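You operate a simulated robot arm through the tools that you are given. There is no shell and no other tool. Be economical: measure what you need, move in short steps, check, and stop when the job is done.

The job below is to be done with a simulated two-armed robot. You get a single attempt, and the scene is never put back.

JOB
Add the cap that the kit card names to the white tray and send it off on the cart.
Fine: carry it to the top shelf with both hands while the cart is braked; push the cart in and brake it; no other tray goes on that shelf.

It is judged by the outcome, as a careful person would: the job done as asked, and still so three seconds after it is handed in. It fails if anything else is knocked over, pushed out of place, dropped, spilled or broken. A push-on lid holds only when it is set on centred and level and pressed home; a screw cap is set on level and turned clockwise until tight.

ROBOT AND FRAMES
Two 7-joint arms with two-finger parallel grippers on one trunk, on a base that drives. Base frame: it is fixed to the floor where the robot stands at the start and does not move with it; the origin is under the middle of the robot, x ahead of it, y to its left, z up. Lengths are in mm, angles in rad, forces in N, time in s.
The left shoulder is at the start at [60, 143, 926], the right one opposite. With the tool pointing down near the work surface each hand reaches from about 320 to 740 mm from the robot's upright axis, wherever it stands, measured 20 degrees to its own side. Places, roughly: brake lever [400, -700, 700]; cap pocket of the white tray [500, 100, 800]; cart [700, -700, 600]; lens cover [1250, -250, 1250]; screw box [1000, -500, 1000]; top shelf of the cart [700, -700, 800]. Payload 1.57 kg a hand.
Tool frame (each hand has its own): the origin (TCP) lies between the finger pads and is the grasp point; the fingertips stand 30 mm ahead of it; z points along the fingers, y is the line along which they close. The gripper opens to 110 mm. The fingers are 24 mm wide and 12 mm thick; the gripper's body (48 by 112 mm) begins 78 mm behind the TCP.
Orientation is that of the tool frame in the base frame, as a unit quaternion [w, x, y, z]. With the fingers straight down and closing along the base's y, the tool's x points along the base's -x, its y along +y and its z along -z.

CONTROLS
- The arms move only by the tool arm_command. It takes "left_increments", "right_increments" or both (then of equal length, played together; a hand with none holds still); each is a list of rows, each a list of 6 numbers: the shift along the tool's x, y, z in units of 300 mm (1.0 is 300 mm), then the turn, a rotation vector about the tool's x, y, z in units of 90 degrees (1.0 is 90 degrees). In form: [[tx, ty, tz, ax, ay, az], ...]. A call has 1 to 10 rows; each row is the pose to reach, as a shift and turn from the pose commanded when the call began, along the tool's axes at that moment. "left_hand" and "right_hand" are, for a hand that has rows, the closure in counts, from 0 (fully open) to 255 (shut), set as the call begins (left out, the last holds). A call with a number of a shift or a turn outside -1 to 1 is refused whole. A row lasts 0.2 s, in which the tool goes at most 50 mm and 0.15 rad; a call with a longer step from one row to the next is refused whole, and so is a gripper value outside its range. Where a pose cannot be reached the arm comes as near as it can. A force on the tool above 40 N (or 10 N above the force at the start of the call, whichever is more), or a blocked arm, ends the call early, and 0.2 s more pass. Each finger travels about 45 mm/s and halts on what it meets, pressing with about 39 N; the grip force reading is that of the motor and also rises with nothing between the fingers. The clock runs only during rows and for 0.2 s after the last one: add rows that repeat a pose to give the fingers time. The reply holds the time, the measured pose of the TCP, the force on the tool along the base axes, the opening and the grip force, in the units named above and with some noise, with the torque about the TCP (base axes, N m) and any sound that the robot's microphone picked up.
- Cameras (640 x 400 px; columns grow to the right, rows downward): "scene" is now at [37, -43.8, 1530.1]; the picture's right is [-0.45, -0.89, 0.00], its down [-0.69, 0.34, -0.64] and it looks along [0.57, -0.29, -0.77] (base axes); focal length 253 px, centre (320, 200). "left" rides on the left gripper at [70, -16, -141] in its tool frame; the picture's right is [0.23, 0.97, 0.00], its down [-0.85, 0.20, -0.48] and it looks along [-0.47, 0.11, 0.88] (tool axes); focal length 222 px, centre (320, 200). "right" rides on the right gripper at [70, 16, -141] in its tool frame; the picture's right is [-0.23, 0.97, 0.00], its down [-0.86, -0.20, -0.48] and it looks along [-0.47, -0.11, 0.88] (tool axes); focal length 222 px, centre (320, 200). There is no depth. A picture from a camera that has moved, and an enlarged one, comes with that camera's place and axes in the base frame and with its lens. The place of the scene camera against the robot may be out by one fixed shift of up to 12 mm in any direction.
- get_image(camera): a new picture of that camera. It takes no simulated time.
- move_column(by): slides the trunk up (or, below 0, down) by that many mm; the arms and the scene camera ride with it, the base frame stays. It gives what a move gives, with no picture.
- drive_base(legs): drives the robot by 1 to 6 legs, each [ahead, left, turn to the left] in mm, mm and rad, along the robot's own axes; the way and the turn of a leg run together, so that a leg with both is an arc; at most 1500 mm and 3.142 rad a leg. The arms and the cameras ride along, it lands a little off, and it stops where it bumps. It gives what a move gives.
- turn_head(pan, tilt): turns the head with the scene camera to pan (to the left, within 1.501 rad either way) and tilt (down, from -0.506 to 1.204), counted from straight ahead of the robot. It gives what a move gives.
- inspect(camera, box): a new picture of the part [left, top, right, bottom] of that camera's present view, enlarged. It takes no simulated time.
- hand_in(): hands the job in; it is judged then, once.

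Work in short steps. Places have to be worked out from the pictures, the camera data and where the tool is seen: move nearer, look again, correct. Check each grasp and each placing, and mend what went wrong. You have 120 turns and 92 pictures in all, those below and enlarged ones among them. Open the grippers and draw the arms clear of the work before you hand the job in, unless the task says otherwise; then end with one line.

The tools are called after "Call:" as a command line: name --argument value ..., lists and objects as JSON in quotes. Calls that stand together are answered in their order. arm_command: Moves the arms, as the interface text tells. Its arguments: {"type":"object","properties":{"left_increments":{"type":"array"},"left_hand":{"type":"number"},"right_increments":{"type":"array"},"right_hand":{"type":"number"}},"required":[]} The other tools are called the same way: move_column (by) slides the trunk up or down; drive_base (legs) drives the base; turn_head (pan, tilt) turns the head that bears the scene camera; get_image (camera) takes a picture; inspect (camera, box) takes an enlarged picture of a part of a camera's view; hand_in () hands the job in.

At the start:

```text
clock: 0.0
left_position: [390.4, -27.6, 1111.4]
left_tcp_rot: [0.0, 0.0, 1.0, 0.0]
left_contact_force: [0.4, 0.5, -0.6]
left_wrist_torque: [0.03, -0.02, 0.02]
left_opening: 110.1
left_finger_force: 0.1
right_position: [396.6, -424.4, 1058.8]
right_tcp_rot: [0.0, 0.0, 1.0, 0.0]
right_contact_force: [0.1, 0.3, -0.4]
right_wrist_torque: [0.0, -0.01, 0.0]
right_opening: 109.8
right_finger_force: 0.0
trunk travel left (down, up): [-525.0, 65.0]
robot x, y, heading: [2.9, -2.2, -0.002]
head pan, tilt: [-0.463, 0.878]
```

scene: 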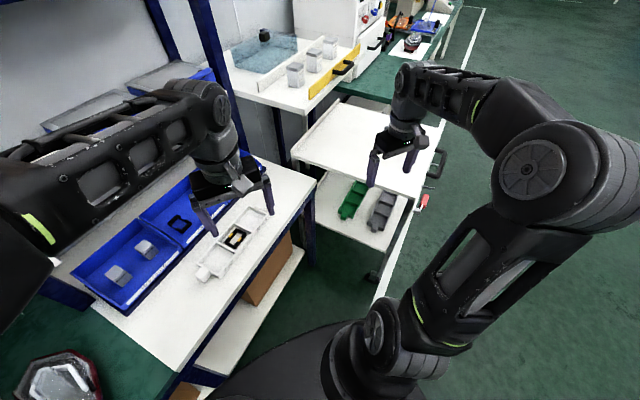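
right: 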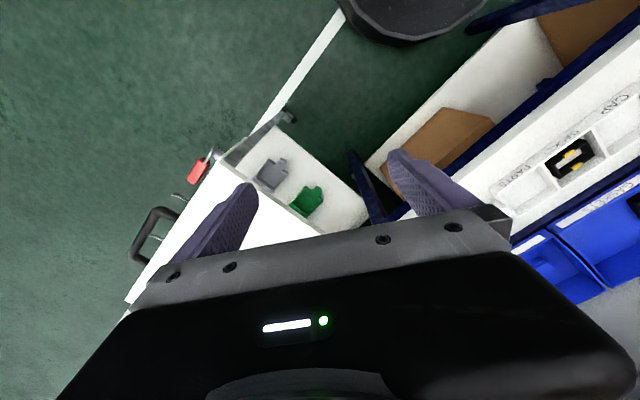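
left: 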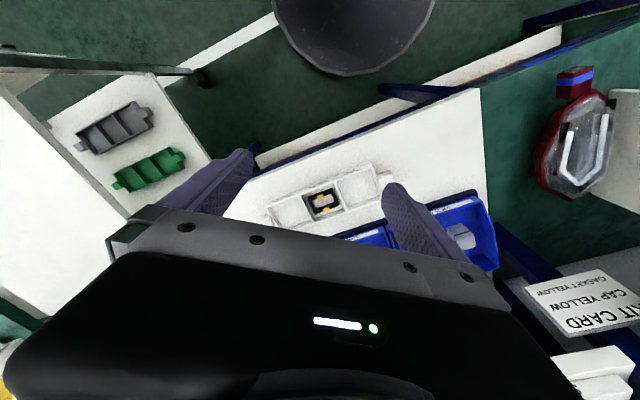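

The left camera shows a kit card seeming to read "CAP YELLOW". I enlarge it and the tray to be sure.

Call:
inspect --camera "left" --box '[500, 250, 640, 350]'

Call:
inspect --camera "left" --box '[240, 140, 500, 290]'

Call:
inspect --camera "scene" --box '[60, 150, 300, 320]'

Call:
inspect --camera "scene" --box '[220, 0, 480, 170]'

```text
4.00 times, centred on (570, 300) of left
camera zoom: at [319.3, -43.4, 1251.1], right [-0.23, 0.97, 0.0], down [0.85, 0.2, 0.48], along [0.47, 0.11, -0.88], focal length 888 px, centre (-680, -200)
```

zoom: 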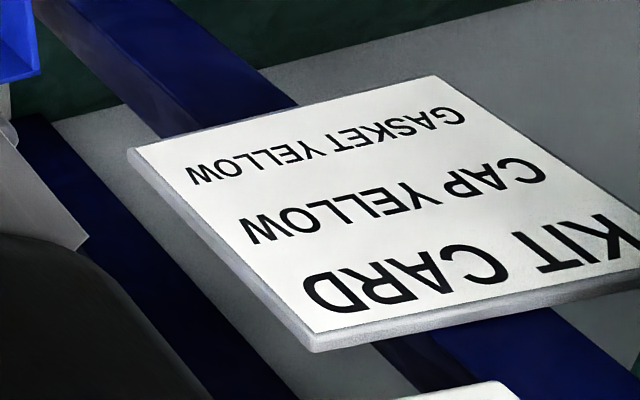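

```text
2.46 times, centred on (370, 215) of left
camera zoom: at [319.3, -43.4, 1251.1], right [-0.23, 0.97, 0.0], down [0.85, 0.2, 0.48], along [0.47, 0.11, -0.88], focal length 547 px, centre (197, 163)
```

zoom: 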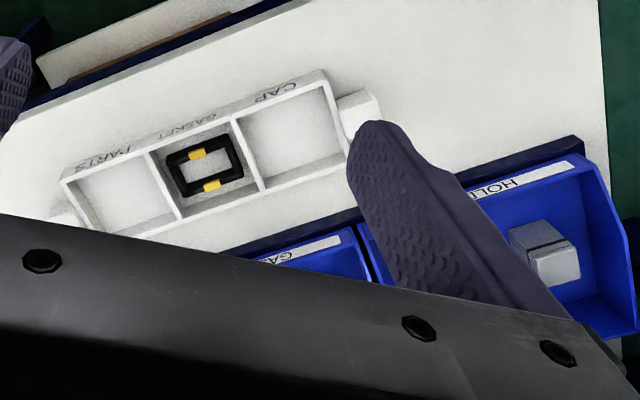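

```text
2.35 times, centred on (180, 235) of scene
camera zoom: at [37.0, -43.8, 1530.1], right [-0.45, -0.89, 0.0], down [-0.69, 0.34, -0.64], along [0.57, -0.29, -0.77], focal length 596 px, centre (649, 118)
```

zoom: 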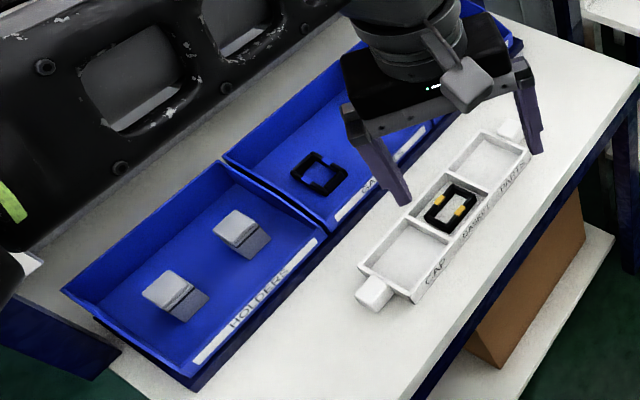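

```text
2.35 times, centred on (350, 85) of scene
camera zoom: at [37.0, -43.8, 1530.1], right [-0.45, -0.89, 0.0], down [-0.69, 0.34, -0.64], along [0.57, -0.29, -0.77], focal length 596 px, centre (249, 471)
```

zoom: 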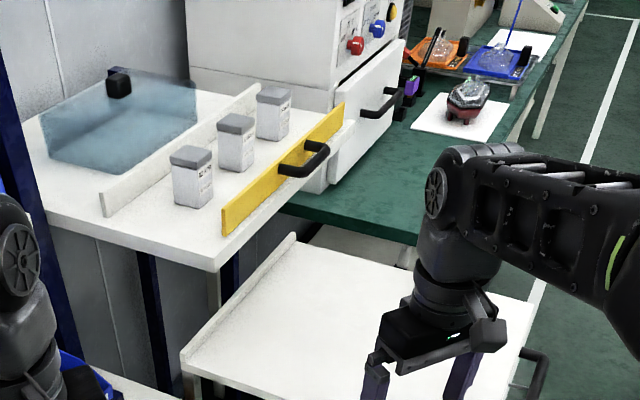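

Card: cap yellow, gasket yellow (gasket already in the tray). I need to find caps; turn the head to look left and right.

Call:
turn_head --pan 0.7 --tilt 0.6

Call:
get_image --camera "scene"

Call:
turn_head --pan 0.0 --tilt 0.5

Call:
get_image --camera "scene"

Call:
turn_head --pan -0.6 --tilt 0.4

Call:
get_image --camera "scene"

Call:
turn_head --pan -1.2 --tilt 0.6

Call:
get_image --camera "scene"

```text
clock: 1.4
left_position: [388.8, -27.2, 1111.9]
left_tcp_rot: [-0.001, 0.0, 1.0, 0.0]
left_contact_force: [-0.8, 0.3, -0.1]
left_wrist_torque: [0.01, 0.02, -0.02]
left_opening: 109.8
left_finger_force: 0.0
right_position: [397.7, -424.0, 1059.6]
right_tcp_rot: [0.0, 0.0, 1.0, 0.0]
right_contact_force: [-0.1, -0.6, 0.5]
right_wrist_torque: [0.04, 0.01, -0.02]
right_opening: 109.8
right_finger_force: 0.1
trunk travel left (down, up): [-525.0, 65.0]
robot x, y, heading: [-0.6, -2.3, -0.002]
head pan, tilt: [0.7, 0.6]
```

```text
84 pictures are left
camera scene: at [36.0, 47.3, 1553.2], right [0.64, -0.77, 0.0], down [-0.43, -0.36, -0.82], along [0.63, 0.53, -0.57], focal length 253 px, centre (320, 200)
```

scene: 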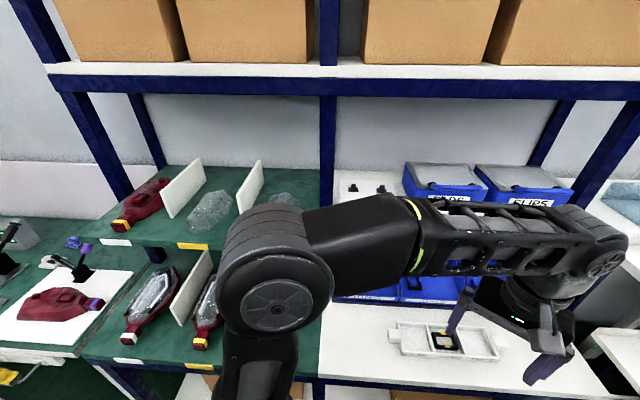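

```text
clock: 2.4
left_position: [390.0, -26.6, 1110.9]
left_tcp_rot: [0.0, 0.0, 1.0, 0.0]
left_contact_force: [0.6, 0.2, -0.1]
left_wrist_torque: [-0.02, 0.0, 0.01]
left_opening: 110.0
left_finger_force: 0.0
right_position: [397.7, -423.0, 1058.9]
right_tcp_rot: [0.0, 0.001, 1.0, 0.0]
right_contact_force: [0.8, 0.3, 0.1]
right_wrist_torque: [0.01, 0.01, -0.02]
right_opening: 110.1
right_finger_force: 0.1
trunk travel left (down, up): [-525.0, 65.0]
robot x, y, heading: [1.5, -1.0, 0.003]
head pan, tilt: [0.0, 0.499]
```

```text
83 pictures are left
camera scene: at [59.3, -9.5, 1562.3], right [0.0, -1.0, 0.0], down [-0.48, 0.0, -0.88], along [0.88, 0.0, -0.48], focal length 253 px, centre (320, 200)
```

scene: 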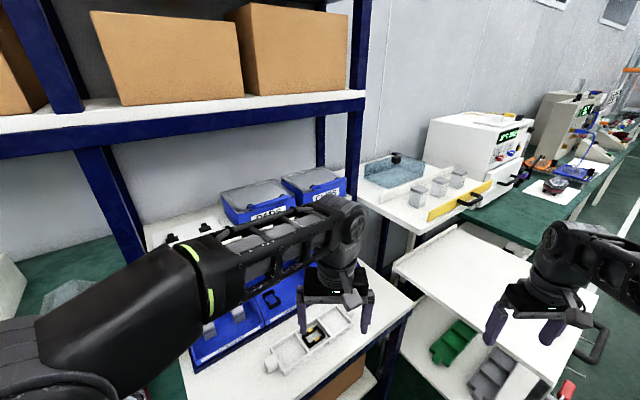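

```text
clock: 3.4
left_position: [389.0, -26.5, 1110.9]
left_tcp_rot: [0.0, 0.0, 1.0, 0.0]
left_contact_force: [0.5, 0.2, 0.5]
left_wrist_torque: [-0.01, -0.02, -0.03]
left_opening: 110.0
left_finger_force: 0.1
right_position: [398.3, -424.0, 1059.8]
right_tcp_rot: [0.001, 0.0, 1.0, 0.0]
right_contact_force: [0.2, -0.6, 0.2]
right_wrist_torque: [0.03, 0.03, 0.01]
right_opening: 110.1
right_finger_force: 0.0
trunk travel left (down, up): [-525.0, 65.0]
robot x, y, heading: [-1.0, 0.5, -0.001]
head pan, tilt: [-0.6, 0.4]
```

```text
82 pictures are left
camera scene: at [44.8, -61.9, 1571.4], right [-0.56, -0.83, 0.0], down [-0.32, 0.22, -0.92], along [0.76, -0.52, -0.39], focal length 253 px, centre (320, 200)
```

scene: 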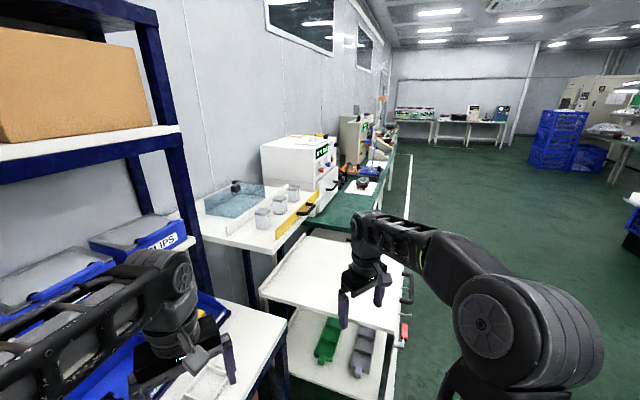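

```text
clock: 4.4
left_position: [388.6, -27.1, 1110.5]
left_tcp_rot: [0.001, 0.001, 1.0, 0.0]
left_contact_force: [-0.5, -0.1, -0.2]
left_wrist_torque: [0.01, -0.02, -0.02]
left_opening: 110.0
left_finger_force: 0.0
right_position: [397.8, -423.4, 1059.6]
right_tcp_rot: [0.0, 0.0, 1.0, 0.0]
right_contact_force: [1.1, 0.4, 0.0]
right_wrist_torque: [0.0, -0.01, 0.01]
right_opening: 110.0
right_finger_force: 0.0
trunk travel left (down, up): [-525.0, 65.0]
robot x, y, heading: [0.9, -0.7, 0.002]
head pan, tilt: [-1.201, 0.6]
```

```text
81 pictures are left
camera scene: at [0.3, -92.0, 1553.2], right [-0.93, -0.36, 0.0], down [-0.2, 0.53, -0.83], along [0.3, -0.77, -0.56], focal length 253 px, centre (320, 200)
```

scene: 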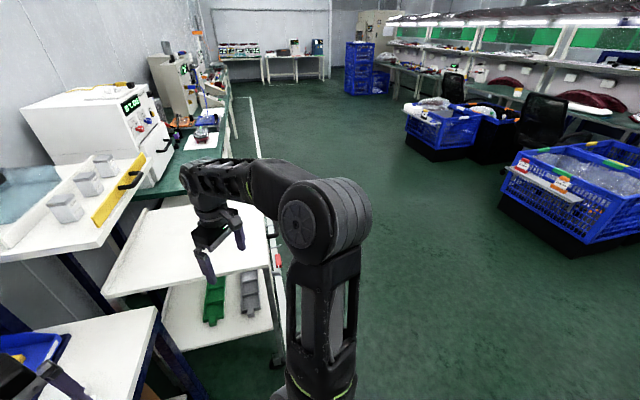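

There are lidded blue boxes ("CA?S", "CLIPS") on a raised shelf with small black objects beside them. I look closer from here.

Call:
turn_head --pan 0.45 --tilt 0.6

Call:
inspect --camera "scene" --box '[200, 100, 520, 300]'

```text
clock: 6.1
left_position: [390.1, -28.9, 1110.6]
left_tcp_rot: [0.0, 0.0, 1.0, -0.001]
left_contact_force: [0.0, -0.7, -0.1]
left_wrist_torque: [0.02, 0.0, 0.0]
left_opening: 110.0
left_finger_force: 0.0
right_position: [398.3, -424.2, 1058.8]
right_tcp_rot: [0.0, 0.0, 1.0, 0.0]
right_contact_force: [-0.6, -0.9, 0.1]
right_wrist_torque: [0.01, -0.01, 0.0]
right_opening: 110.3
right_finger_force: 0.0
trunk travel left (down, up): [-525.0, 65.0]
robot x, y, heading: [-0.8, 1.1, 0.002]
head pan, tilt: [0.45, 0.6]
```

```text
2.00 times, centred on (360, 200) of scene
camera zoom: at [47.9, 28.8, 1553.2], right [0.43, -0.9, 0.0], down [-0.51, -0.25, -0.83], along [0.74, 0.36, -0.56], focal length 506 px, centre (240, 200)
```

zoom: 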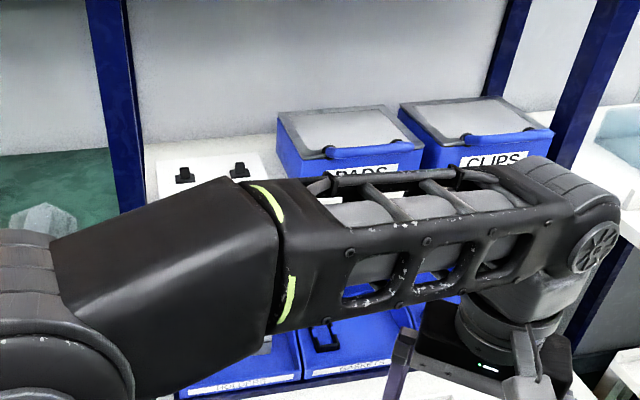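

The arm hides the shelf. I move the left hand left and back, to look with its own camera as well.

Call:
arm_command --left_increments '[[0.03, 0.15, -0.02, 0, 0, 0], [0.06, 0.3, -0.04, 0, 0, 0], [0.09, 0.45, -0.06, 0, 0, 0], [0.1, 0.6, -0.08, 0, 0, 0], [0.12, 0.75, -0.1, 0, 0, 0], [0.15, 0.9, -0.12, 0, 0, 0], [0.15, 0.9, -0.12, 0, 0, 0]]'

Call:
get_image --camera "left"

Call:
get_image --camera "scene"

```text
clock: 7.7
left_position: [351.7, 230.7, 1120.3]
left_tcp_rot: [0.001, 0.0, 1.0, 0.0]
left_contact_force: [-0.6, 0.0, -0.4]
left_wrist_torque: [-0.02, 0.0, 0.0]
left_opening: 109.8
left_finger_force: 0.0
left hand out of reach, approached as far as the arm can: row 4, 5, 6, 7
right_position: [397.3, -424.8, 1057.9]
right_tcp_rot: [0.0, 0.0, 1.0, -0.001]
right_contact_force: [0.9, -0.7, 0.3]
right_wrist_torque: [0.04, -0.02, -0.03]
right_opening: 110.1
right_finger_force: 0.2
trunk travel left (down, up): [-525.0, 65.0]
robot x, y, heading: [1.9, -1.5, -0.002]
head pan, tilt: [0.45, 0.6]
```

```text
79 pictures are left
camera left: at [281.9, 214.7, 1260.4], right [-0.23, 0.97, 0.0], down [0.85, 0.2, 0.48], along [0.47, 0.11, -0.88], focal length 222 px, centre (320, 200)
```

left: 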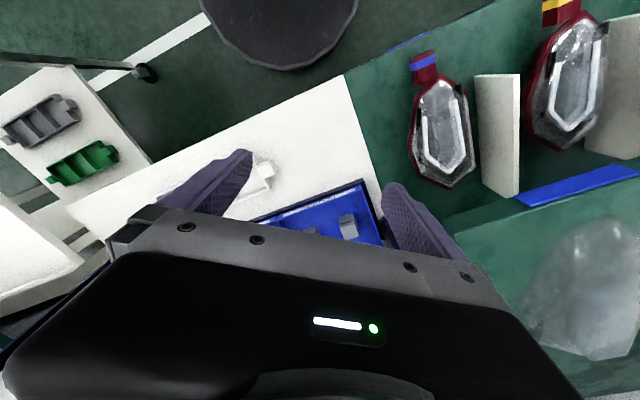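

```text
78 pictures are left
camera scene: at [47.2, 28.4, 1553.2], right [0.44, -0.9, 0.0], down [-0.51, -0.25, -0.83], along [0.74, 0.36, -0.56], focal length 253 px, centre (320, 200)
```

scene: 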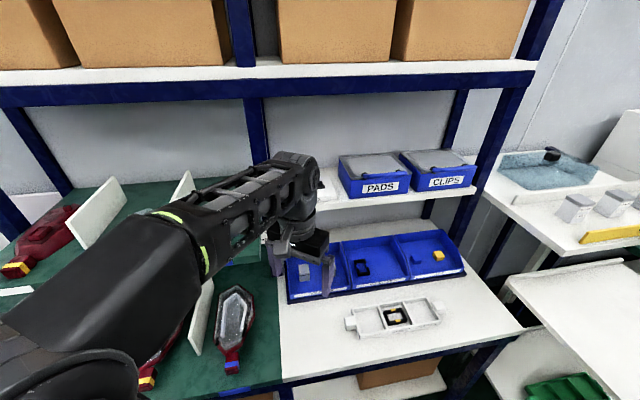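

There is a third bin on the right with a yellow item. I enlarge it.

Call:
inspect --camera "scene" --box '[270, 220, 490, 350]'

Call:
inspect --camera "scene" --box '[380, 225, 480, 290]'

```text
2.91 times, centred on (380, 285) of scene
camera zoom: at [47.2, 28.4, 1553.2], right [0.44, -0.9, 0.0], down [-0.51, -0.25, -0.83], along [0.74, 0.36, -0.56], focal length 737 px, centre (146, -47)
```

zoom: 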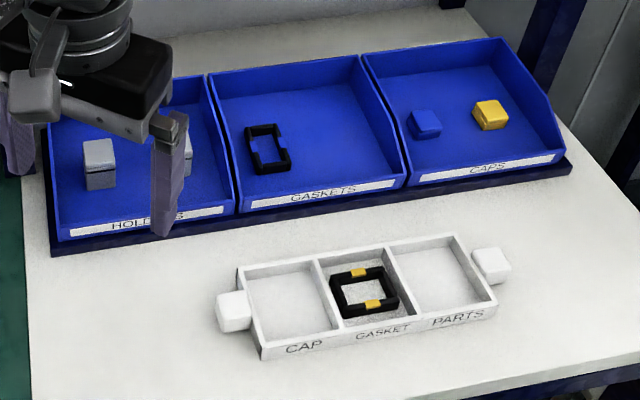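

```text
6.15 times, centred on (430, 258) of scene
camera zoom: at [47.2, 28.4, 1553.2], right [0.44, -0.9, 0.0], down [-0.51, -0.25, -0.83], along [0.74, 0.36, -0.56], focal length 1559 px, centre (-357, -154)
```

zoom: 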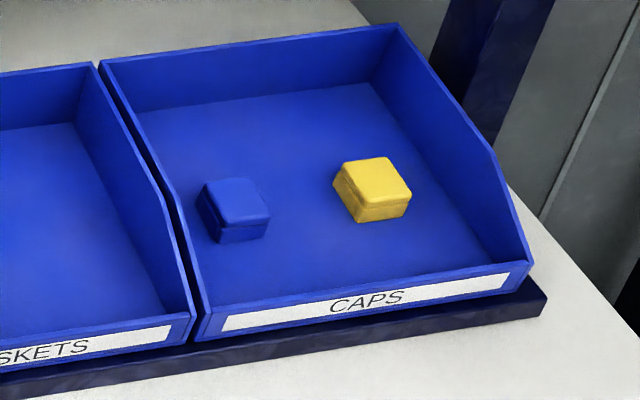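

The yellow cap sits in the CAPS bin at about (864,-85), and the bench proves to be turned about 0.64 rad to my frame. I drive along the bench edge and turn to face it, so the tray centre is straight ahead and the cap is to the right.

Call:
drive_base --legs '[[189, -253, 0], [0, 0, 0.64]]'

Call:
turn_head --pan -0.2 --tilt 0.85

Call:
get_image --camera "scene"

```text
clock: 11.6
left_position: [338.4, 140.6, 1119.5]
left_tcp_rot: [0.001, -0.308, 0.951, -0.001]
left_contact_force: [-0.5, -0.2, 0.0]
left_wrist_torque: [-0.02, -0.03, -0.01]
left_opening: 110.0
left_finger_force: 0.1
right_position: [756.8, -373.1, 1057.9]
right_tcp_rot: [-0.009, -0.297, 0.955, -0.006]
right_contact_force: [-5.1, -5.5, 2.1]
right_wrist_torque: [0.02, -0.26, -0.47]
right_opening: 110.0
right_finger_force: 0.1
trunk travel left (down, up): [-525.0, 65.0]
robot x, y, heading: [188.9, -253.9, 0.622]
head pan, tilt: [0.45, 0.6]
stopped in leg 2: the force on the tool passed its limit (the readings are from after the stop); the commanded pose is now the measured one
```

```text
clock: 12.7
left_position: [338.2, 140.8, 1120.3]
left_tcp_rot: [0.001, -0.308, 0.951, 0.001]
left_contact_force: [0.0, -0.6, -1.1]
left_wrist_torque: [0.04, 0.02, 0.02]
left_opening: 110.1
left_finger_force: 0.1
right_position: [756.1, -374.6, 1057.0]
right_tcp_rot: [-0.007, -0.298, 0.955, -0.006]
right_contact_force: [-8.2, -10.4, 2.2]
right_wrist_torque: [0.16, -0.31, -0.79]
right_opening: 109.8
right_finger_force: 0.1
trunk travel left (down, up): [-525.0, 65.0]
robot x, y, heading: [189.3, -254.6, 0.627]
head pan, tilt: [-0.201, 0.85]
```

```text
75 pictures are left
camera scene: at [233.2, -249.2, 1532.4], right [0.42, -0.91, 0.0], down [-0.68, -0.31, -0.66], along [0.6, 0.27, -0.75], focal length 253 px, centre (320, 200)
```

scene: 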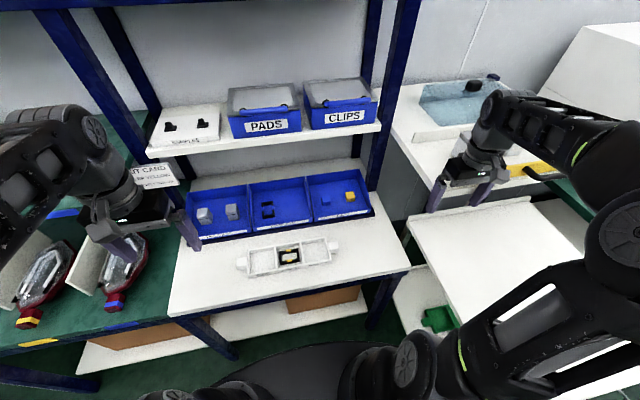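

The right hand touched something near the side bench at the last moment. I look closely.

Call:
inspect --camera "scene" --box '[380, 60, 600, 220]'

Call:
get_image --camera "right"

```text
2.50 times, centred on (490, 140) of scene
camera zoom: at [233.2, -249.2, 1532.4], right [0.42, -0.91, 0.0], down [-0.68, -0.31, -0.66], along [0.6, 0.27, -0.75], focal length 633 px, centre (-105, 350)
```

zoom: 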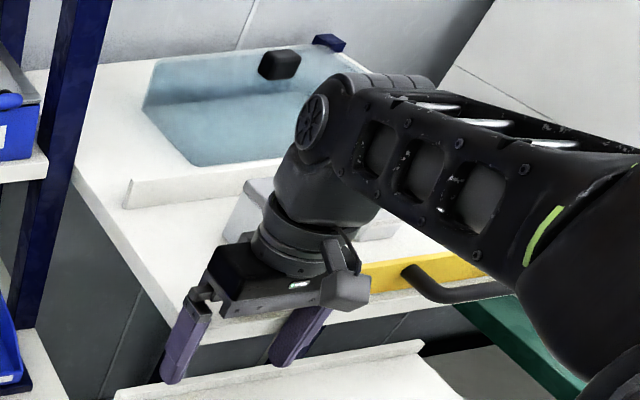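

```text
73 pictures are left
camera right: at [692.6, -399.6, 1201.1], right [-0.37, 0.93, -0.01], down [0.82, 0.33, 0.46], along [0.44, 0.16, -0.89], focal length 222 px, centre (320, 200)
```

right: 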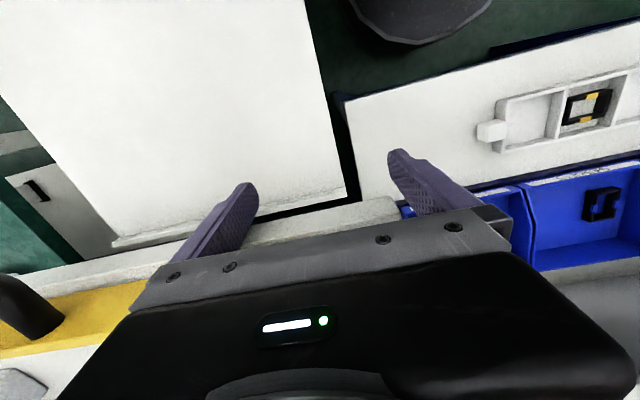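

The fingers met the front edge of the side bench (top near z 1000). I back the right hand off 90 mm and then to the left.

Call:
arm_command --right_increments '[[0.12, 0, 0, 0, 0, 0], [0.24, 0, 0, 0, 0, 0], [0.3, 0.08, -0.05, 0, 0, 0], [0.3, 0.2, -0.1, 0, 0, 0], [0.25, 0.35, -0.1, 0, 0, 0], [0.15, 0.47, -0.1, 0, 0, 0], [0.15, 0.47, -0.1, 0, 0, 0]]'

Call:
get_image --camera "right"

Call:
inspect --camera "scene" --box '[140, 70, 420, 320]'

```text
clock: 14.3
left_position: [338.4, 141.1, 1118.2]
left_tcp_rot: [0.001, -0.309, 0.951, 0.001]
left_contact_force: [0.1, 0.2, 0.1]
left_wrist_torque: [0.0, -0.01, 0.0]
left_opening: 110.1
left_finger_force: 0.1
right_position: [642.8, -281.2, 1088.9]
right_tcp_rot: [-0.007, -0.3, 0.954, -0.007]
right_contact_force: [-0.2, -0.5, 0.8]
right_wrist_torque: [0.01, -0.03, -0.01]
right_opening: 110.0
right_finger_force: 0.0
trunk travel left (down, up): [-525.0, 65.0]
robot x, y, heading: [188.6, -250.6, 0.628]
head pan, tilt: [-0.201, 0.85]
```

```text
72 pictures are left
camera right: at [577.7, -306.7, 1230.8], right [-0.37, 0.93, -0.01], down [0.82, 0.33, 0.46], along [0.44, 0.16, -0.89], focal length 222 px, centre (320, 200)
```

right: 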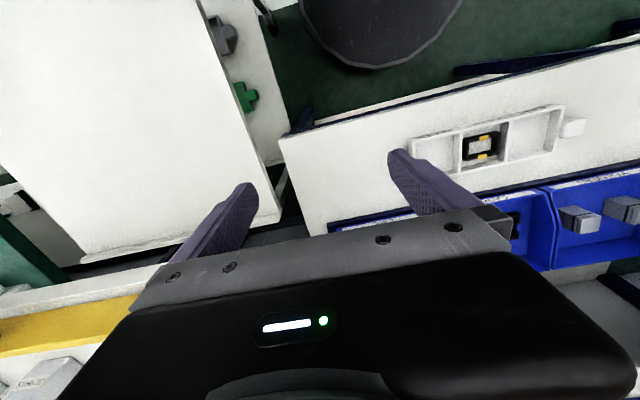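

```text
1.60 times, centred on (280, 195) of scene
camera zoom: at [234.2, -248.3, 1532.3], right [0.41, -0.91, 0.0], down [-0.68, -0.31, -0.66], along [0.6, 0.27, -0.75], focal length 405 px, centre (384, 208)
```

zoom: 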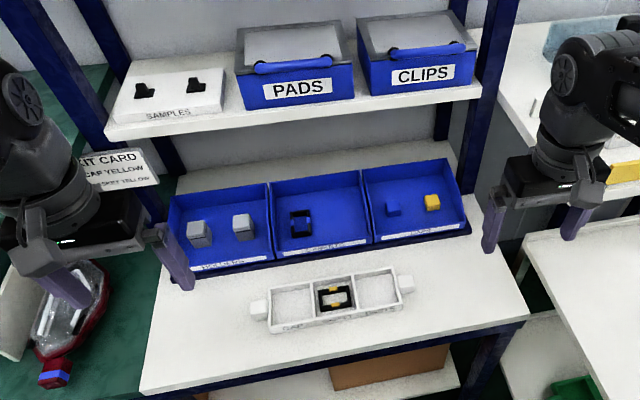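

Triangulating both views puts the yellow cap at about (872,-86), top near z 816. I bring the right hand in over it in two stages, levelling the tool.

Call:
arm_command --right_increments '[[-0.14, 0.01, 0.05, -0.006, -0.011, -0.022], [-0.28, 0.02, 0.1, -0.006, -0.011, -0.022], [-0.42, 0.04, 0.15, -0.006, -0.011, -0.022], [-0.56, 0.06, 0.21, -0.006, -0.011, -0.022], [-0.7, 0.08, 0.27, -0.006, -0.011, -0.022], [-0.84, 0.09, 0.33, -0.006, -0.011, -0.022], [-0.96, 0.097, 0.38, -0.006, -0.011, -0.022], [-0.96, 0.097, 0.38, -0.006, -0.011, -0.022]]'

Call:
get_image --camera "right"

```text
clock: 16.1
left_position: [330.0, 134.3, 1124.0]
left_tcp_rot: [0.005, -0.308, 0.951, 0.0]
left_contact_force: [-0.9, -0.2, 0.1]
left_wrist_torque: [0.03, 0.0, 0.02]
left_opening: 110.4
left_finger_force: 0.0
right_position: [851.2, -102.2, 976.7]
right_tcp_rot: [0.006, -0.315, 0.949, 0.003]
right_contact_force: [0.0, -0.5, 0.0]
right_wrist_torque: [0.0, 0.0, 0.01]
right_opening: 109.9
right_finger_force: 0.1
trunk travel left (down, up): [-525.0, 65.0]
robot x, y, heading: [191.3, -254.5, 0.632]
head pan, tilt: [-0.201, 0.85]
```

```text
70 pictures are left
camera right: at [786.2, -132.8, 1117.3], right [-0.4, 0.92, 0.0], down [0.8, 0.35, 0.49], along [0.45, 0.2, -0.87], focal length 222 px, centre (320, 200)
```

right: 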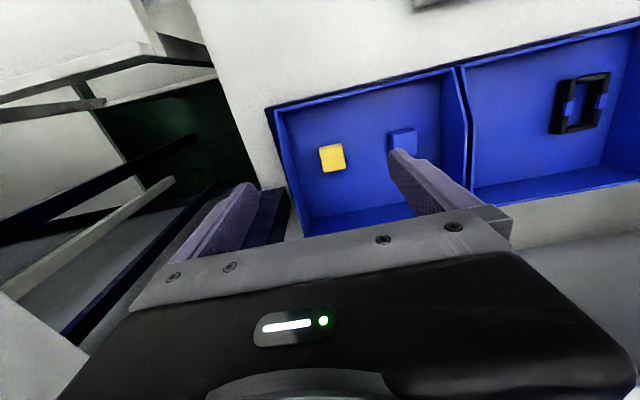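

The wrist camera puts the cap at about (873,-75). I move over it, lower to z 900 and narrow the fingers to about 66 mm.

Call:
arm_command --right_increments '[[-0.06, 0.014, 0.06, 0.001, 0.008, 0], [-0.112, 0.028, 0.13, 0.001, 0.008, 0], [-0.112, 0.028, 0.257, 0.001, 0.008, 0], [-0.112, 0.028, 0.257, 0.001, 0.008, 0]]' --right_hand 102

Call:
get_image --camera "right"

```text
clock: 17.3
left_position: [336.2, 135.5, 1123.3]
left_tcp_rot: [0.006, -0.302, 0.953, 0.0]
left_contact_force: [0.6, 0.1, -0.6]
left_wrist_torque: [-0.03, -0.04, -0.02]
left_opening: 110.2
left_finger_force: 0.0
right_position: [878.4, -102.4, 888.8]
right_tcp_rot: [-0.015, -0.296, 0.955, -0.012]
right_contact_force: [0.0, -0.1, 0.1]
right_wrist_torque: [0.01, 0.03, -0.02]
right_opening: 66.2
right_finger_force: 0.1
trunk travel left (down, up): [-525.0, 65.0]
robot x, y, heading: [184.9, -255.3, 0.608]
head pan, tilt: [-0.201, 0.85]
stopped in row 4 (right hand): the arm was blocked; the commanded pose is now the measured one
```

```text
69 pictures are left
camera right: at [815.2, -125.4, 1032.3], right [-0.36, 0.93, -0.02], down [0.83, 0.33, 0.45], along [0.43, 0.15, -0.89], focal length 222 px, centre (320, 200)
```

right: 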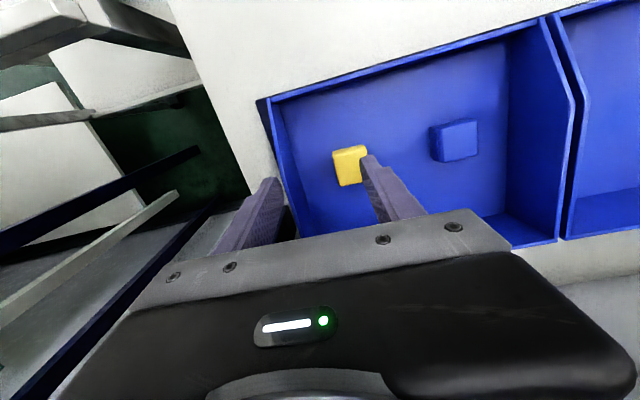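

The arm was blocked on something and the base heading has shifted slightly. I look at the arm from the scene camera.

Call:
turn_head --pan -0.4 --tilt 0.7

Call:
get_image --camera "scene"

```text
clock: 18.0
left_position: [337.2, 131.2, 1123.7]
left_tcp_rot: [0.006, -0.302, 0.953, 0.004]
left_contact_force: [-1.1, 1.1, 0.2]
left_wrist_torque: [-0.02, 0.02, 0.01]
left_opening: 110.1
left_finger_force: 0.0
right_position: [878.1, -101.5, 888.2]
right_tcp_rot: [-0.012, -0.298, 0.954, -0.008]
right_contact_force: [0.1, 0.2, 0.8]
right_wrist_torque: [-0.02, 0.01, 0.05]
right_opening: 65.9
right_finger_force: 0.2
trunk travel left (down, up): [-525.0, 65.0]
robot x, y, heading: [189.7, -254.5, 0.61]
head pan, tilt: [-0.4, 0.7]
```

```text
68 pictures are left
camera scene: at [231.0, -274.6, 1544.9], right [0.21, -0.98, -0.01], down [-0.62, -0.13, -0.77], along [0.75, 0.17, -0.64], focal length 253 px, centre (320, 200)
```

scene: 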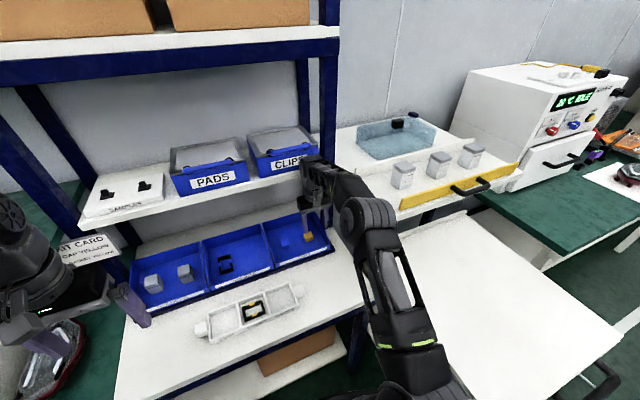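

Call:
inspect --camera "scene" --box '[230, 110, 430, 260]'

```text
2.67 times, centred on (330, 185) of scene
camera zoom: at [231.0, -274.6, 1544.9], right [0.21, -0.98, -0.01], down [-0.62, -0.13, -0.77], along [0.75, 0.17, -0.64], focal length 675 px, centre (293, 240)
```

zoom: 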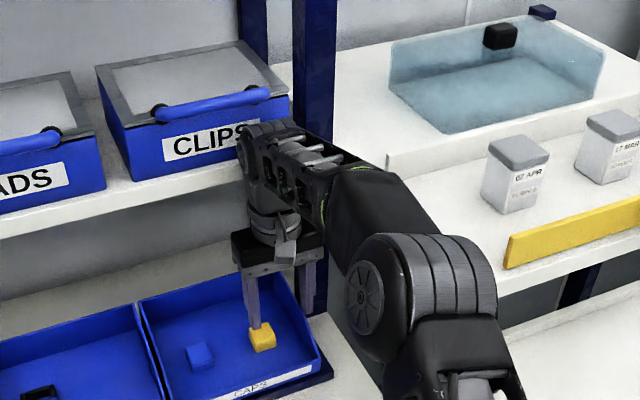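

The wrist meets the shelf/CLIPS box above the bin. I draw back and tilt the tool so that the wrist stays nearer the robot with the fingers pointing forward-down.

Call:
arm_command --right_increments '[[0.15, 0, 0, 0, 0, 0], [0.3, 0, 0, 0, 0, 0], [0.4, 0, -0.1, 0, -0.09, 0], [0.4, 0, -0.2, 0, -0.18, 0], [0.4, 0, -0.2, 0, -0.27, 0], [0.4, 0, -0.2, 0, -0.35, 0], [0.4, 0, -0.2, 0, -0.42, 0], [0.4, 0, -0.2, 0, -0.42, 0]]'

Call:
get_image --camera "right"

Call:
get_image --camera "scene"

```text
clock: 19.8
left_position: [345.4, 142.8, 1118.6]
left_tcp_rot: [0.0, -0.304, 0.953, 0.0]
left_contact_force: [0.1, 0.7, 0.0]
left_wrist_torque: [0.01, -0.04, 0.03]
left_opening: 110.2
left_finger_force: 0.0
right_position: [789.0, -155.5, 946.9]
right_tcp_rot: [0.293, -0.289, 0.907, 0.089]
right_contact_force: [0.0, -0.2, -0.1]
right_wrist_torque: [-0.01, 0.03, 0.02]
right_opening: 65.7
right_finger_force: 0.0
trunk travel left (down, up): [-525.0, 65.0]
robot x, y, heading: [192.4, -252.6, 0.615]
head pan, tilt: [-0.4, 0.7]
```

```text
66 pictures are left
camera right: at [666.9, -222.8, 1020.9], right [-0.41, 0.9, 0.12], down [0.45, 0.08, 0.89], along [0.79, 0.42, -0.44], focal length 222 px, centre (320, 200)
```

right: 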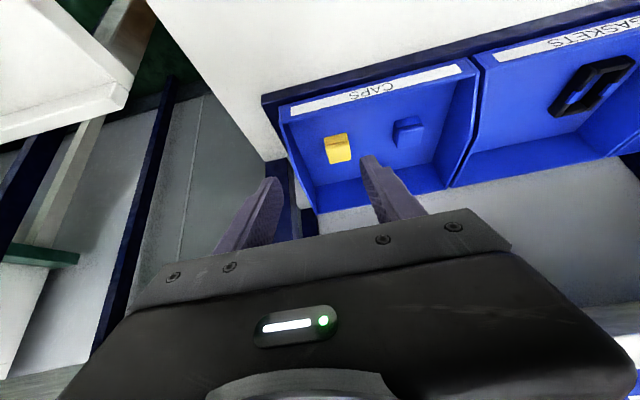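

```text
65 pictures are left
camera scene: at [246.2, -259.6, 1544.5], right [0.21, -0.98, 0.0], down [-0.63, -0.14, -0.76], along [0.75, 0.16, -0.64], focal length 253 px, centre (320, 200)
```

scene: 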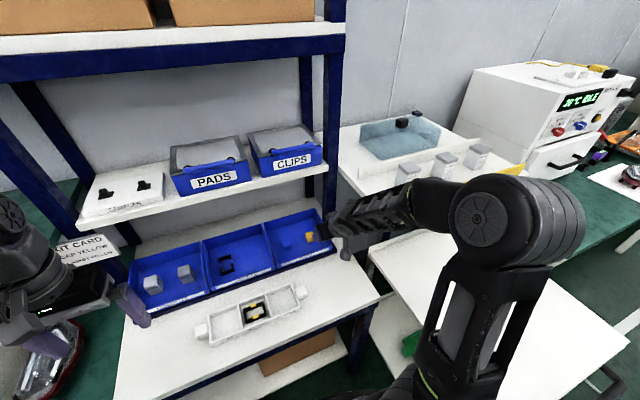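

With the boxes unmoved and three wrist views agreeing, the cap centre is near (872,-75,816). I go to a tilted pre-grasp above it and look.

Call:
arm_command --right_increments '[[-0.045, 0.02, 0.13, 0, 0, 0], [-0.09, 0.04, 0.26, 0, 0, 0], [-0.133, 0.061, 0.39, 0, 0, 0], [-0.133, 0.061, 0.39, 0, 0, 0]]'

Call:
get_image --camera "right"

```text
clock: 20.8
left_position: [344.8, 142.3, 1119.8]
left_tcp_rot: [0.001, -0.304, 0.953, 0.0]
left_contact_force: [-0.1, -0.5, -0.6]
left_wrist_torque: [-0.02, -0.02, 0.02]
left_opening: 109.9
left_finger_force: 0.0
right_position: [861.6, -83.6, 874.4]
right_tcp_rot: [0.292, -0.288, 0.908, 0.088]
right_contact_force: [0.4, -0.2, -0.1]
right_wrist_torque: [0.01, 0.02, 0.03]
right_opening: 66.0
right_finger_force: 0.1
trunk travel left (down, up): [-525.0, 65.0]
robot x, y, heading: [188.8, -252.6, 0.617]
head pan, tilt: [-0.4, 0.7]
```

```text
64 pictures are left
camera right: at [738.7, -150.7, 948.5], right [-0.41, 0.9, 0.12], down [0.45, 0.08, 0.89], along [0.79, 0.42, -0.44], focal length 222 px, centre (320, 200)
```

right: 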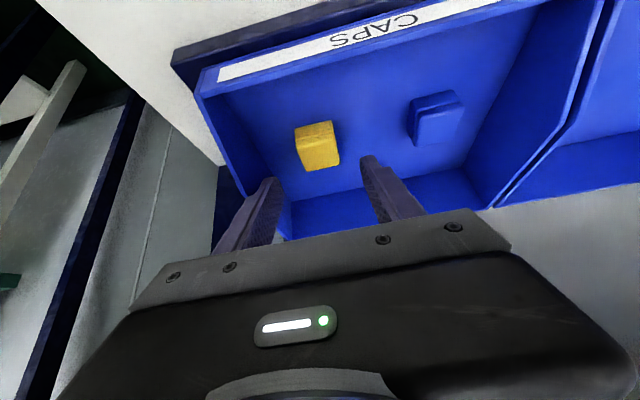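

The cap is centred between the fingertips. I descend to the grasp height.

Call:
arm_command --right_increments '[[0.033, 0, 0.056, 0, 0, 0], [0.066, 0, 0.113, 0, 0, 0], [0.066, 0, 0.113, 0, 0, 0]]'

Call:
get_image --camera "right"

```text
clock: 21.4
left_position: [345.2, 140.8, 1120.3]
left_tcp_rot: [0.0, -0.304, 0.953, -0.001]
left_contact_force: [-0.3, -0.1, 0.6]
left_wrist_torque: [-0.01, 0.0, 0.01]
left_opening: 110.1
left_finger_force: 0.1
right_position: [862.6, -81.6, 844.8]
right_tcp_rot: [0.292, -0.289, 0.907, 0.089]
right_contact_force: [-8.8, -5.5, 9.0]
right_wrist_torque: [0.14, 0.36, 0.33]
right_opening: 66.3
right_finger_force: 0.2
trunk travel left (down, up): [-525.0, 65.0]
robot x, y, heading: [190.7, -253.7, 0.616]
head pan, tilt: [-0.4, 0.7]
stopped in row 2 (right hand): the force on the tool passed its limit (the readings are from after the stop); the commanded pose is now the measured one
```

```text
63 pictures are left
camera right: at [740.2, -149.2, 918.9], right [-0.41, 0.9, 0.12], down [0.45, 0.08, 0.89], along [0.79, 0.42, -0.44], focal length 222 px, centre (320, 200)
```

right: 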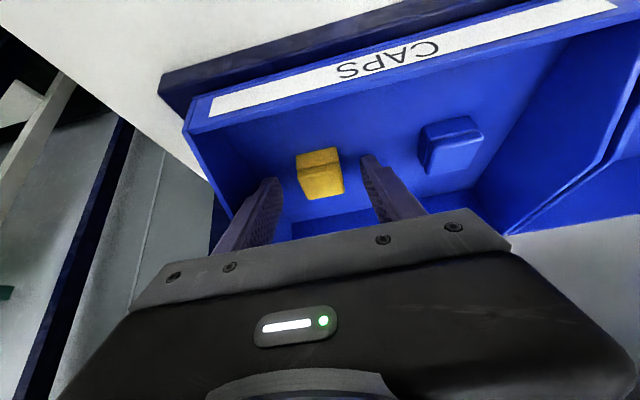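

The fingertips seem to have touched the bin's (sloping) floor, straddling the cap. I lift a couple of mm and close on it.

Call:
arm_command --right_increments '[[-0.004, 0, -0.007, 0, 0, 0], [-0.004, 0, -0.007, 0, 0, 0], [-0.004, 0, -0.007, 0, 0, 0], [-0.004, 0, -0.007, 0, 0, 0], [-0.004, 0, -0.007, 0, 0, 0]]' --right_hand 255

Call:
get_image --camera "right"

```text
clock: 22.6
left_position: [346.2, 142.0, 1119.5]
left_tcp_rot: [-0.001, -0.303, 0.953, 0.0]
left_contact_force: [0.2, -0.1, 0.3]
left_wrist_torque: [0.01, -0.02, -0.01]
left_opening: 109.9
left_finger_force: 0.0
right_position: [864.5, -81.3, 846.3]
right_tcp_rot: [0.293, -0.289, 0.907, 0.088]
right_contact_force: [0.0, 0.3, 0.0]
right_wrist_torque: [0.0, 0.02, -0.02]
right_opening: 31.0
right_finger_force: 39.1
trunk travel left (down, up): [-525.0, 65.0]
robot x, y, heading: [190.9, -252.3, 0.617]
head pan, tilt: [-0.4, 0.7]
```

```text
62 pictures are left
camera right: at [741.3, -148.8, 919.9], right [-0.41, 0.9, 0.12], down [0.45, 0.08, 0.89], along [0.79, 0.42, -0.44], focal length 222 px, centre (320, 200)
```

right: 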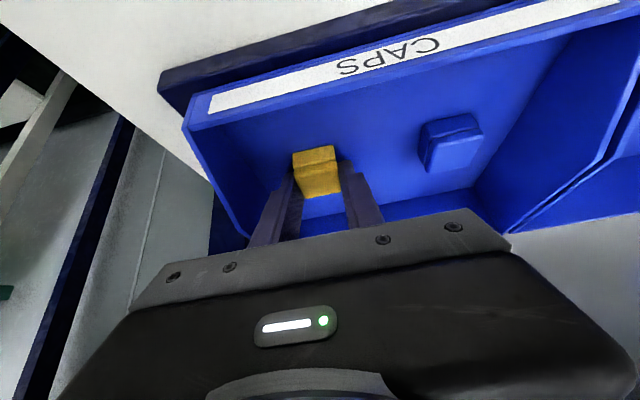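

The grip holds at 31 mm. I lift it and draw it back over the bench.

Call:
arm_command --right_increments '[[-0.04, 0, -0.055, 0, 0, 0], [-0.08, 0, -0.11, 0, 0, 0], [-0.09, 0, -0.18, 0, 0, 0], [-0.03, 0, -0.25, 0, 0, 0], [0.05, 0, -0.33, 0, 0, 0], [0.1, 0, -0.43, 0, 0, 0], [0.1, 0, -0.43, 0, 0, 0]]'

Call:
get_image --camera "right"

Call:
turn_head --pan 0.0 --tilt 1.0

Call:
get_image --camera "scene"

```text
clock: 24.2
left_position: [345.6, 142.1, 1118.2]
left_tcp_rot: [0.0, -0.303, 0.953, 0.0]
left_contact_force: [-0.2, -0.6, 0.1]
left_wrist_torque: [0.03, -0.05, -0.03]
left_opening: 110.0
left_finger_force: 0.1
right_position: [782.2, -137.4, 932.4]
right_tcp_rot: [0.293, -0.288, 0.907, 0.088]
right_contact_force: [1.1, -0.5, -0.1]
right_wrist_torque: [-0.02, 0.02, 0.05]
right_opening: 31.0
right_finger_force: 38.5
trunk travel left (down, up): [-525.0, 65.0]
robot x, y, heading: [187.0, -252.8, 0.613]
head pan, tilt: [-0.4, 0.7]
```

```text
61 pictures are left
camera right: at [658.7, -204.5, 1007.3], right [-0.41, 0.9, 0.13], down [0.45, 0.08, 0.89], along [0.79, 0.42, -0.44], focal length 222 px, centre (320, 200)
```

right: 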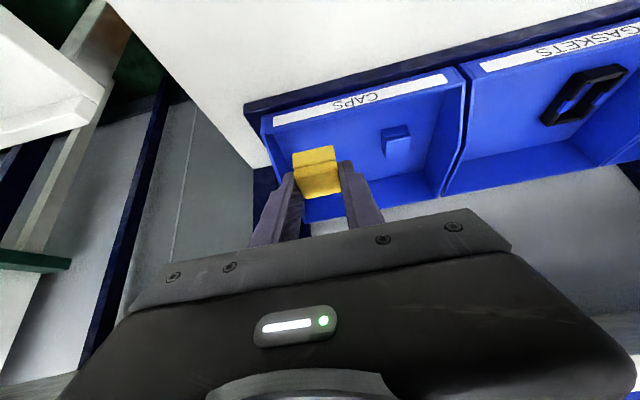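

```text
clock: 25.0
left_position: [345.6, 141.3, 1118.4]
left_tcp_rot: [0.0, -0.303, 0.953, 0.0]
left_contact_force: [-0.7, 0.4, 0.0]
left_wrist_torque: [-0.01, -0.06, 0.01]
left_opening: 110.0
left_finger_force: 0.0
right_position: [780.8, -138.0, 933.7]
right_tcp_rot: [0.293, -0.288, 0.907, 0.089]
right_contact_force: [0.3, 0.7, -0.5]
right_wrist_torque: [-0.01, -0.02, 0.03]
right_opening: 31.0
right_finger_force: 39.2
trunk travel left (down, up): [-525.0, 65.0]
robot x, y, heading: [187.4, -253.3, 0.617]
head pan, tilt: [0.0, 1.0]
```

```text
60 pictures are left
camera scene: at [220.1, -237.6, 1521.2], right [0.58, -0.82, 0.0], down [-0.69, -0.49, -0.54], along [0.44, 0.31, -0.84], focal length 253 px, centre (320, 200)
```

scene: 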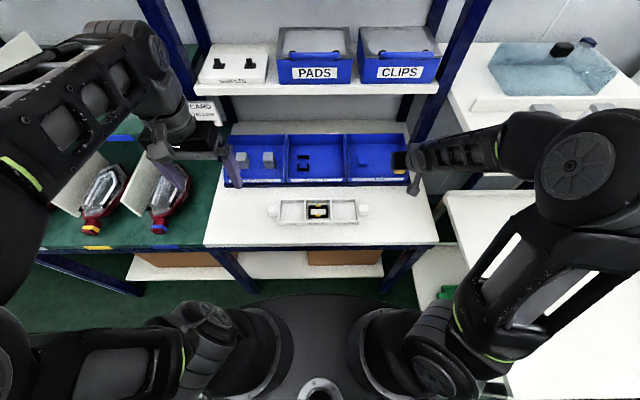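

The cap is held. I enlarge the tray to fix the cap pocket's place.

Call:
inspect --camera "scene" --box '[250, 180, 390, 260]'

```text
4.57 times, centred on (320, 220) of scene
camera zoom: at [220.1, -237.6, 1521.2], right [0.58, -0.82, 0.0], down [-0.69, -0.49, -0.54], along [0.44, 0.31, -0.84], focal length 1158 px, centre (320, 109)
```

zoom: 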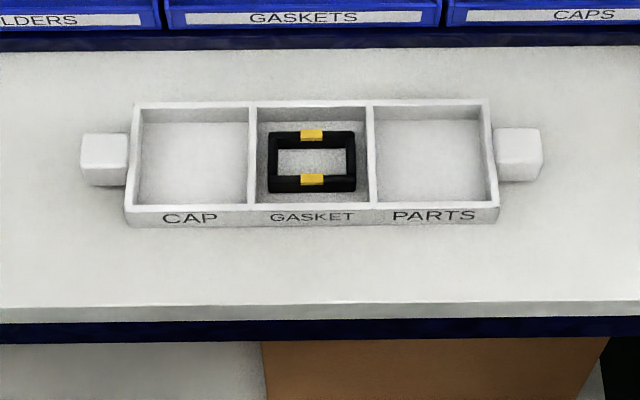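

Cap pocket is at about (514,81). I move the held cap 200 mm left with the arm, then shift the base left and back to bring the tilted hand over the pocket.

Call:
arm_command --right_increments '[[0, 0.14, 0, 0, 0, 0], [0, 0.28, 0, 0, 0, 0], [0, 0.42, 0, 0, 0, 0], [0, 0.56, 0, 0, 0, 0], [0, 0.667, 0, 0, 0, 0], [0, 0.667, 0, 0, 0, 0]]'

Call:
drive_base --legs '[[-95, 135, 0.025]]'

Call:
get_image --camera "right"

Call:
get_image --camera "scene"

```text
clock: 26.4
left_position: [346.1, 141.5, 1119.7]
left_tcp_rot: [0.0, -0.303, 0.953, 0.0]
left_contact_force: [-0.2, -0.6, -0.3]
left_wrist_torque: [-0.02, 0.0, -0.01]
left_opening: 109.7
left_finger_force: 0.1
right_position: [667.5, 25.5, 931.5]
right_tcp_rot: [0.292, -0.289, 0.907, 0.09]
right_contact_force: [-0.5, 0.3, 0.0]
right_wrist_torque: [-0.01, -0.03, 0.04]
right_opening: 30.8
right_finger_force: 39.4
trunk travel left (down, up): [-525.0, 65.0]
robot x, y, heading: [190.5, -248.2, 0.616]
head pan, tilt: [0.0, 1.0]
```

```text
clock: 27.9
left_position: [177.9, 200.0, 1119.0]
left_tcp_rot: [0.0, -0.315, 0.949, -0.001]
left_contact_force: [-0.4, -0.4, 0.3]
left_wrist_torque: [0.01, 0.0, 0.02]
left_opening: 110.3
left_finger_force: 0.0
right_position: [502.8, 92.2, 931.9]
right_tcp_rot: [0.293, -0.3, 0.903, 0.093]
right_contact_force: [-0.1, 0.1, 0.0]
right_wrist_torque: [-0.01, -0.01, -0.02]
right_opening: 30.8
right_finger_force: 38.9
trunk travel left (down, up): [-525.0, 65.0]
robot x, y, heading: [33.6, -196.2, 0.645]
head pan, tilt: [0.0, 1.0]
```

```text
58 pictures are left
camera right: at [381.5, 20.9, 1006.4], right [-0.43, 0.89, 0.12], down [0.45, 0.09, 0.89], along [0.78, 0.44, -0.44], focal length 222 px, centre (320, 200)
```

right: 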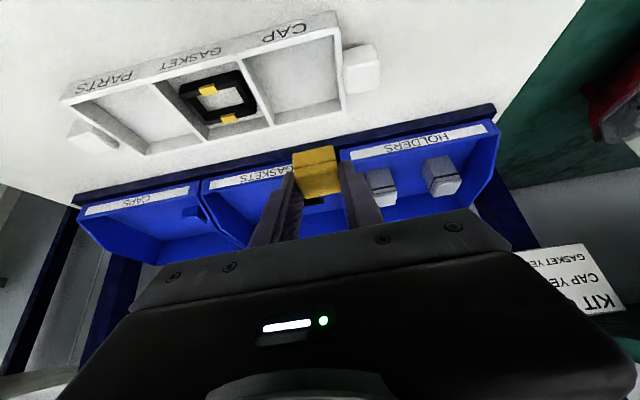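

```text
57 pictures are left
camera scene: at [61.5, -183.1, 1521.2], right [0.6, -0.8, 0.0], down [-0.67, -0.5, -0.54], along [0.43, 0.32, -0.84], focal length 253 px, centre (320, 200)
```

scene: 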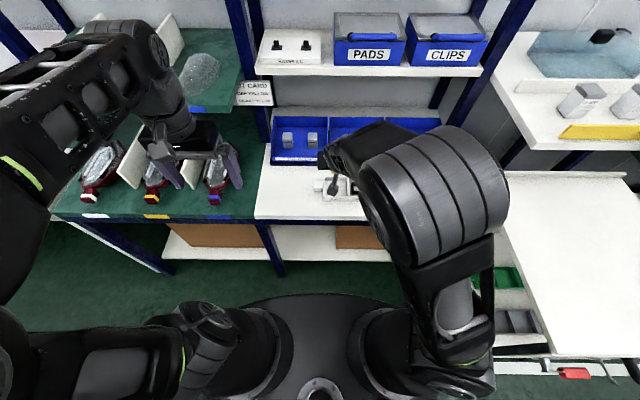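

The wrist view puts the CAP pocket at (514,86). I shift slightly and lower to z 872, then check.

Call:
arm_command --right_increments '[[0.05, -0.02, 0.05, 0, 0, 0], [0.1, -0.034, 0.095, 0, 0, 0], [0.146, -0.034, 0.142, 0, 0, 0], [0.146, -0.034, 0.142, 0, 0, 0]]'

Call:
get_image --camera "right"

```text
clock: 28.9
left_position: [180.0, 199.4, 1119.1]
left_tcp_rot: [0.0, -0.315, 0.949, 0.0]
left_contact_force: [-0.1, 0.0, 0.2]
left_wrist_torque: [0.03, 0.01, -0.01]
left_opening: 109.7
left_finger_force: 0.1
right_position: [501.3, 76.6, 870.7]
right_tcp_rot: [0.291, -0.3, 0.904, 0.092]
right_contact_force: [-0.6, 0.3, -0.3]
right_wrist_torque: [-0.02, 0.0, -0.04]
right_opening: 30.8
right_finger_force: 39.6
trunk travel left (down, up): [-525.0, 65.0]
robot x, y, heading: [32.0, -195.6, 0.641]
head pan, tilt: [0.0, 1.0]
```

```text
56 pictures are left
camera right: at [380.5, 5.6, 945.7], right [-0.43, 0.89, 0.12], down [0.45, 0.09, 0.89], along [0.78, 0.44, -0.44], focal length 222 px, centre (320, 200)
```

right: 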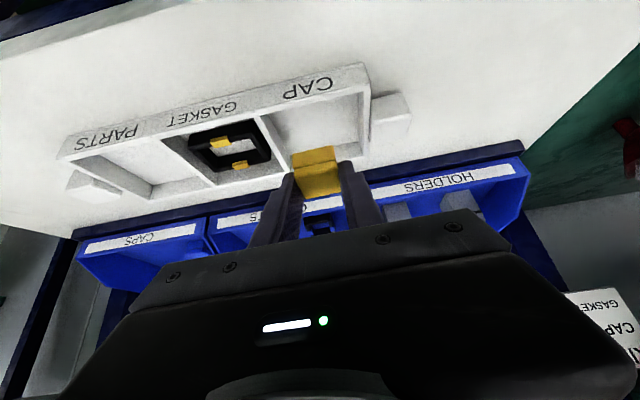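

Aligned with the pocket. I lower in small steps until contact.

Call:
arm_command --right_increments '[[0.04, 0, 0.05, 0, 0, 0], [0.06, 0, 0.075, 0, 0, 0], [0.075, 0, 0.095, 0, 0, 0], [0.085, 0, 0.11, 0, 0, 0], [0.095, 0, 0.122, 0, 0, 0], [0.103, 0, 0.132, 0, 0, 0]]'

Call:
get_image --camera "right"

```text
clock: 30.3
left_position: [179.0, 199.4, 1118.5]
left_tcp_rot: [0.0, -0.315, 0.949, 0.001]
left_contact_force: [0.3, -0.2, 0.0]
left_wrist_torque: [-0.01, 0.0, -0.01]
left_opening: 110.0
left_finger_force: 0.1
right_position: [499.2, 75.3, 820.4]
right_tcp_rot: [0.292, -0.3, 0.904, 0.092]
right_contact_force: [-0.5, 0.1, 0.1]
right_wrist_torque: [0.04, -0.03, -0.01]
right_opening: 30.6
right_finger_force: 39.0
trunk travel left (down, up): [-525.0, 65.0]
robot x, y, heading: [33.1, -197.1, 0.644]
head pan, tilt: [0.0, 1.0]
```

```text
55 pictures are left
camera right: at [378.5, 4.4, 895.8], right [-0.43, 0.89, 0.12], down [0.45, 0.09, 0.89], along [0.78, 0.44, -0.44], focal length 222 px, centre (320, 200)
```

right: 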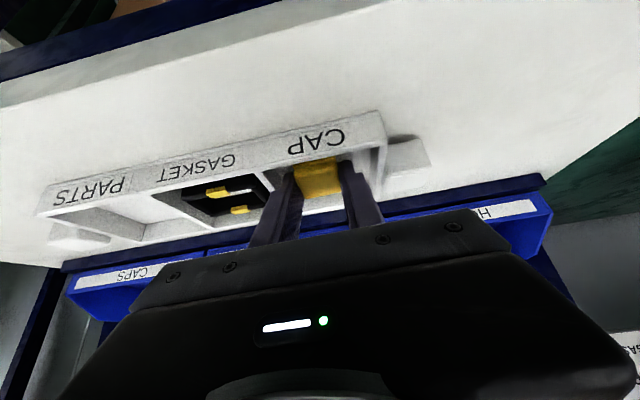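

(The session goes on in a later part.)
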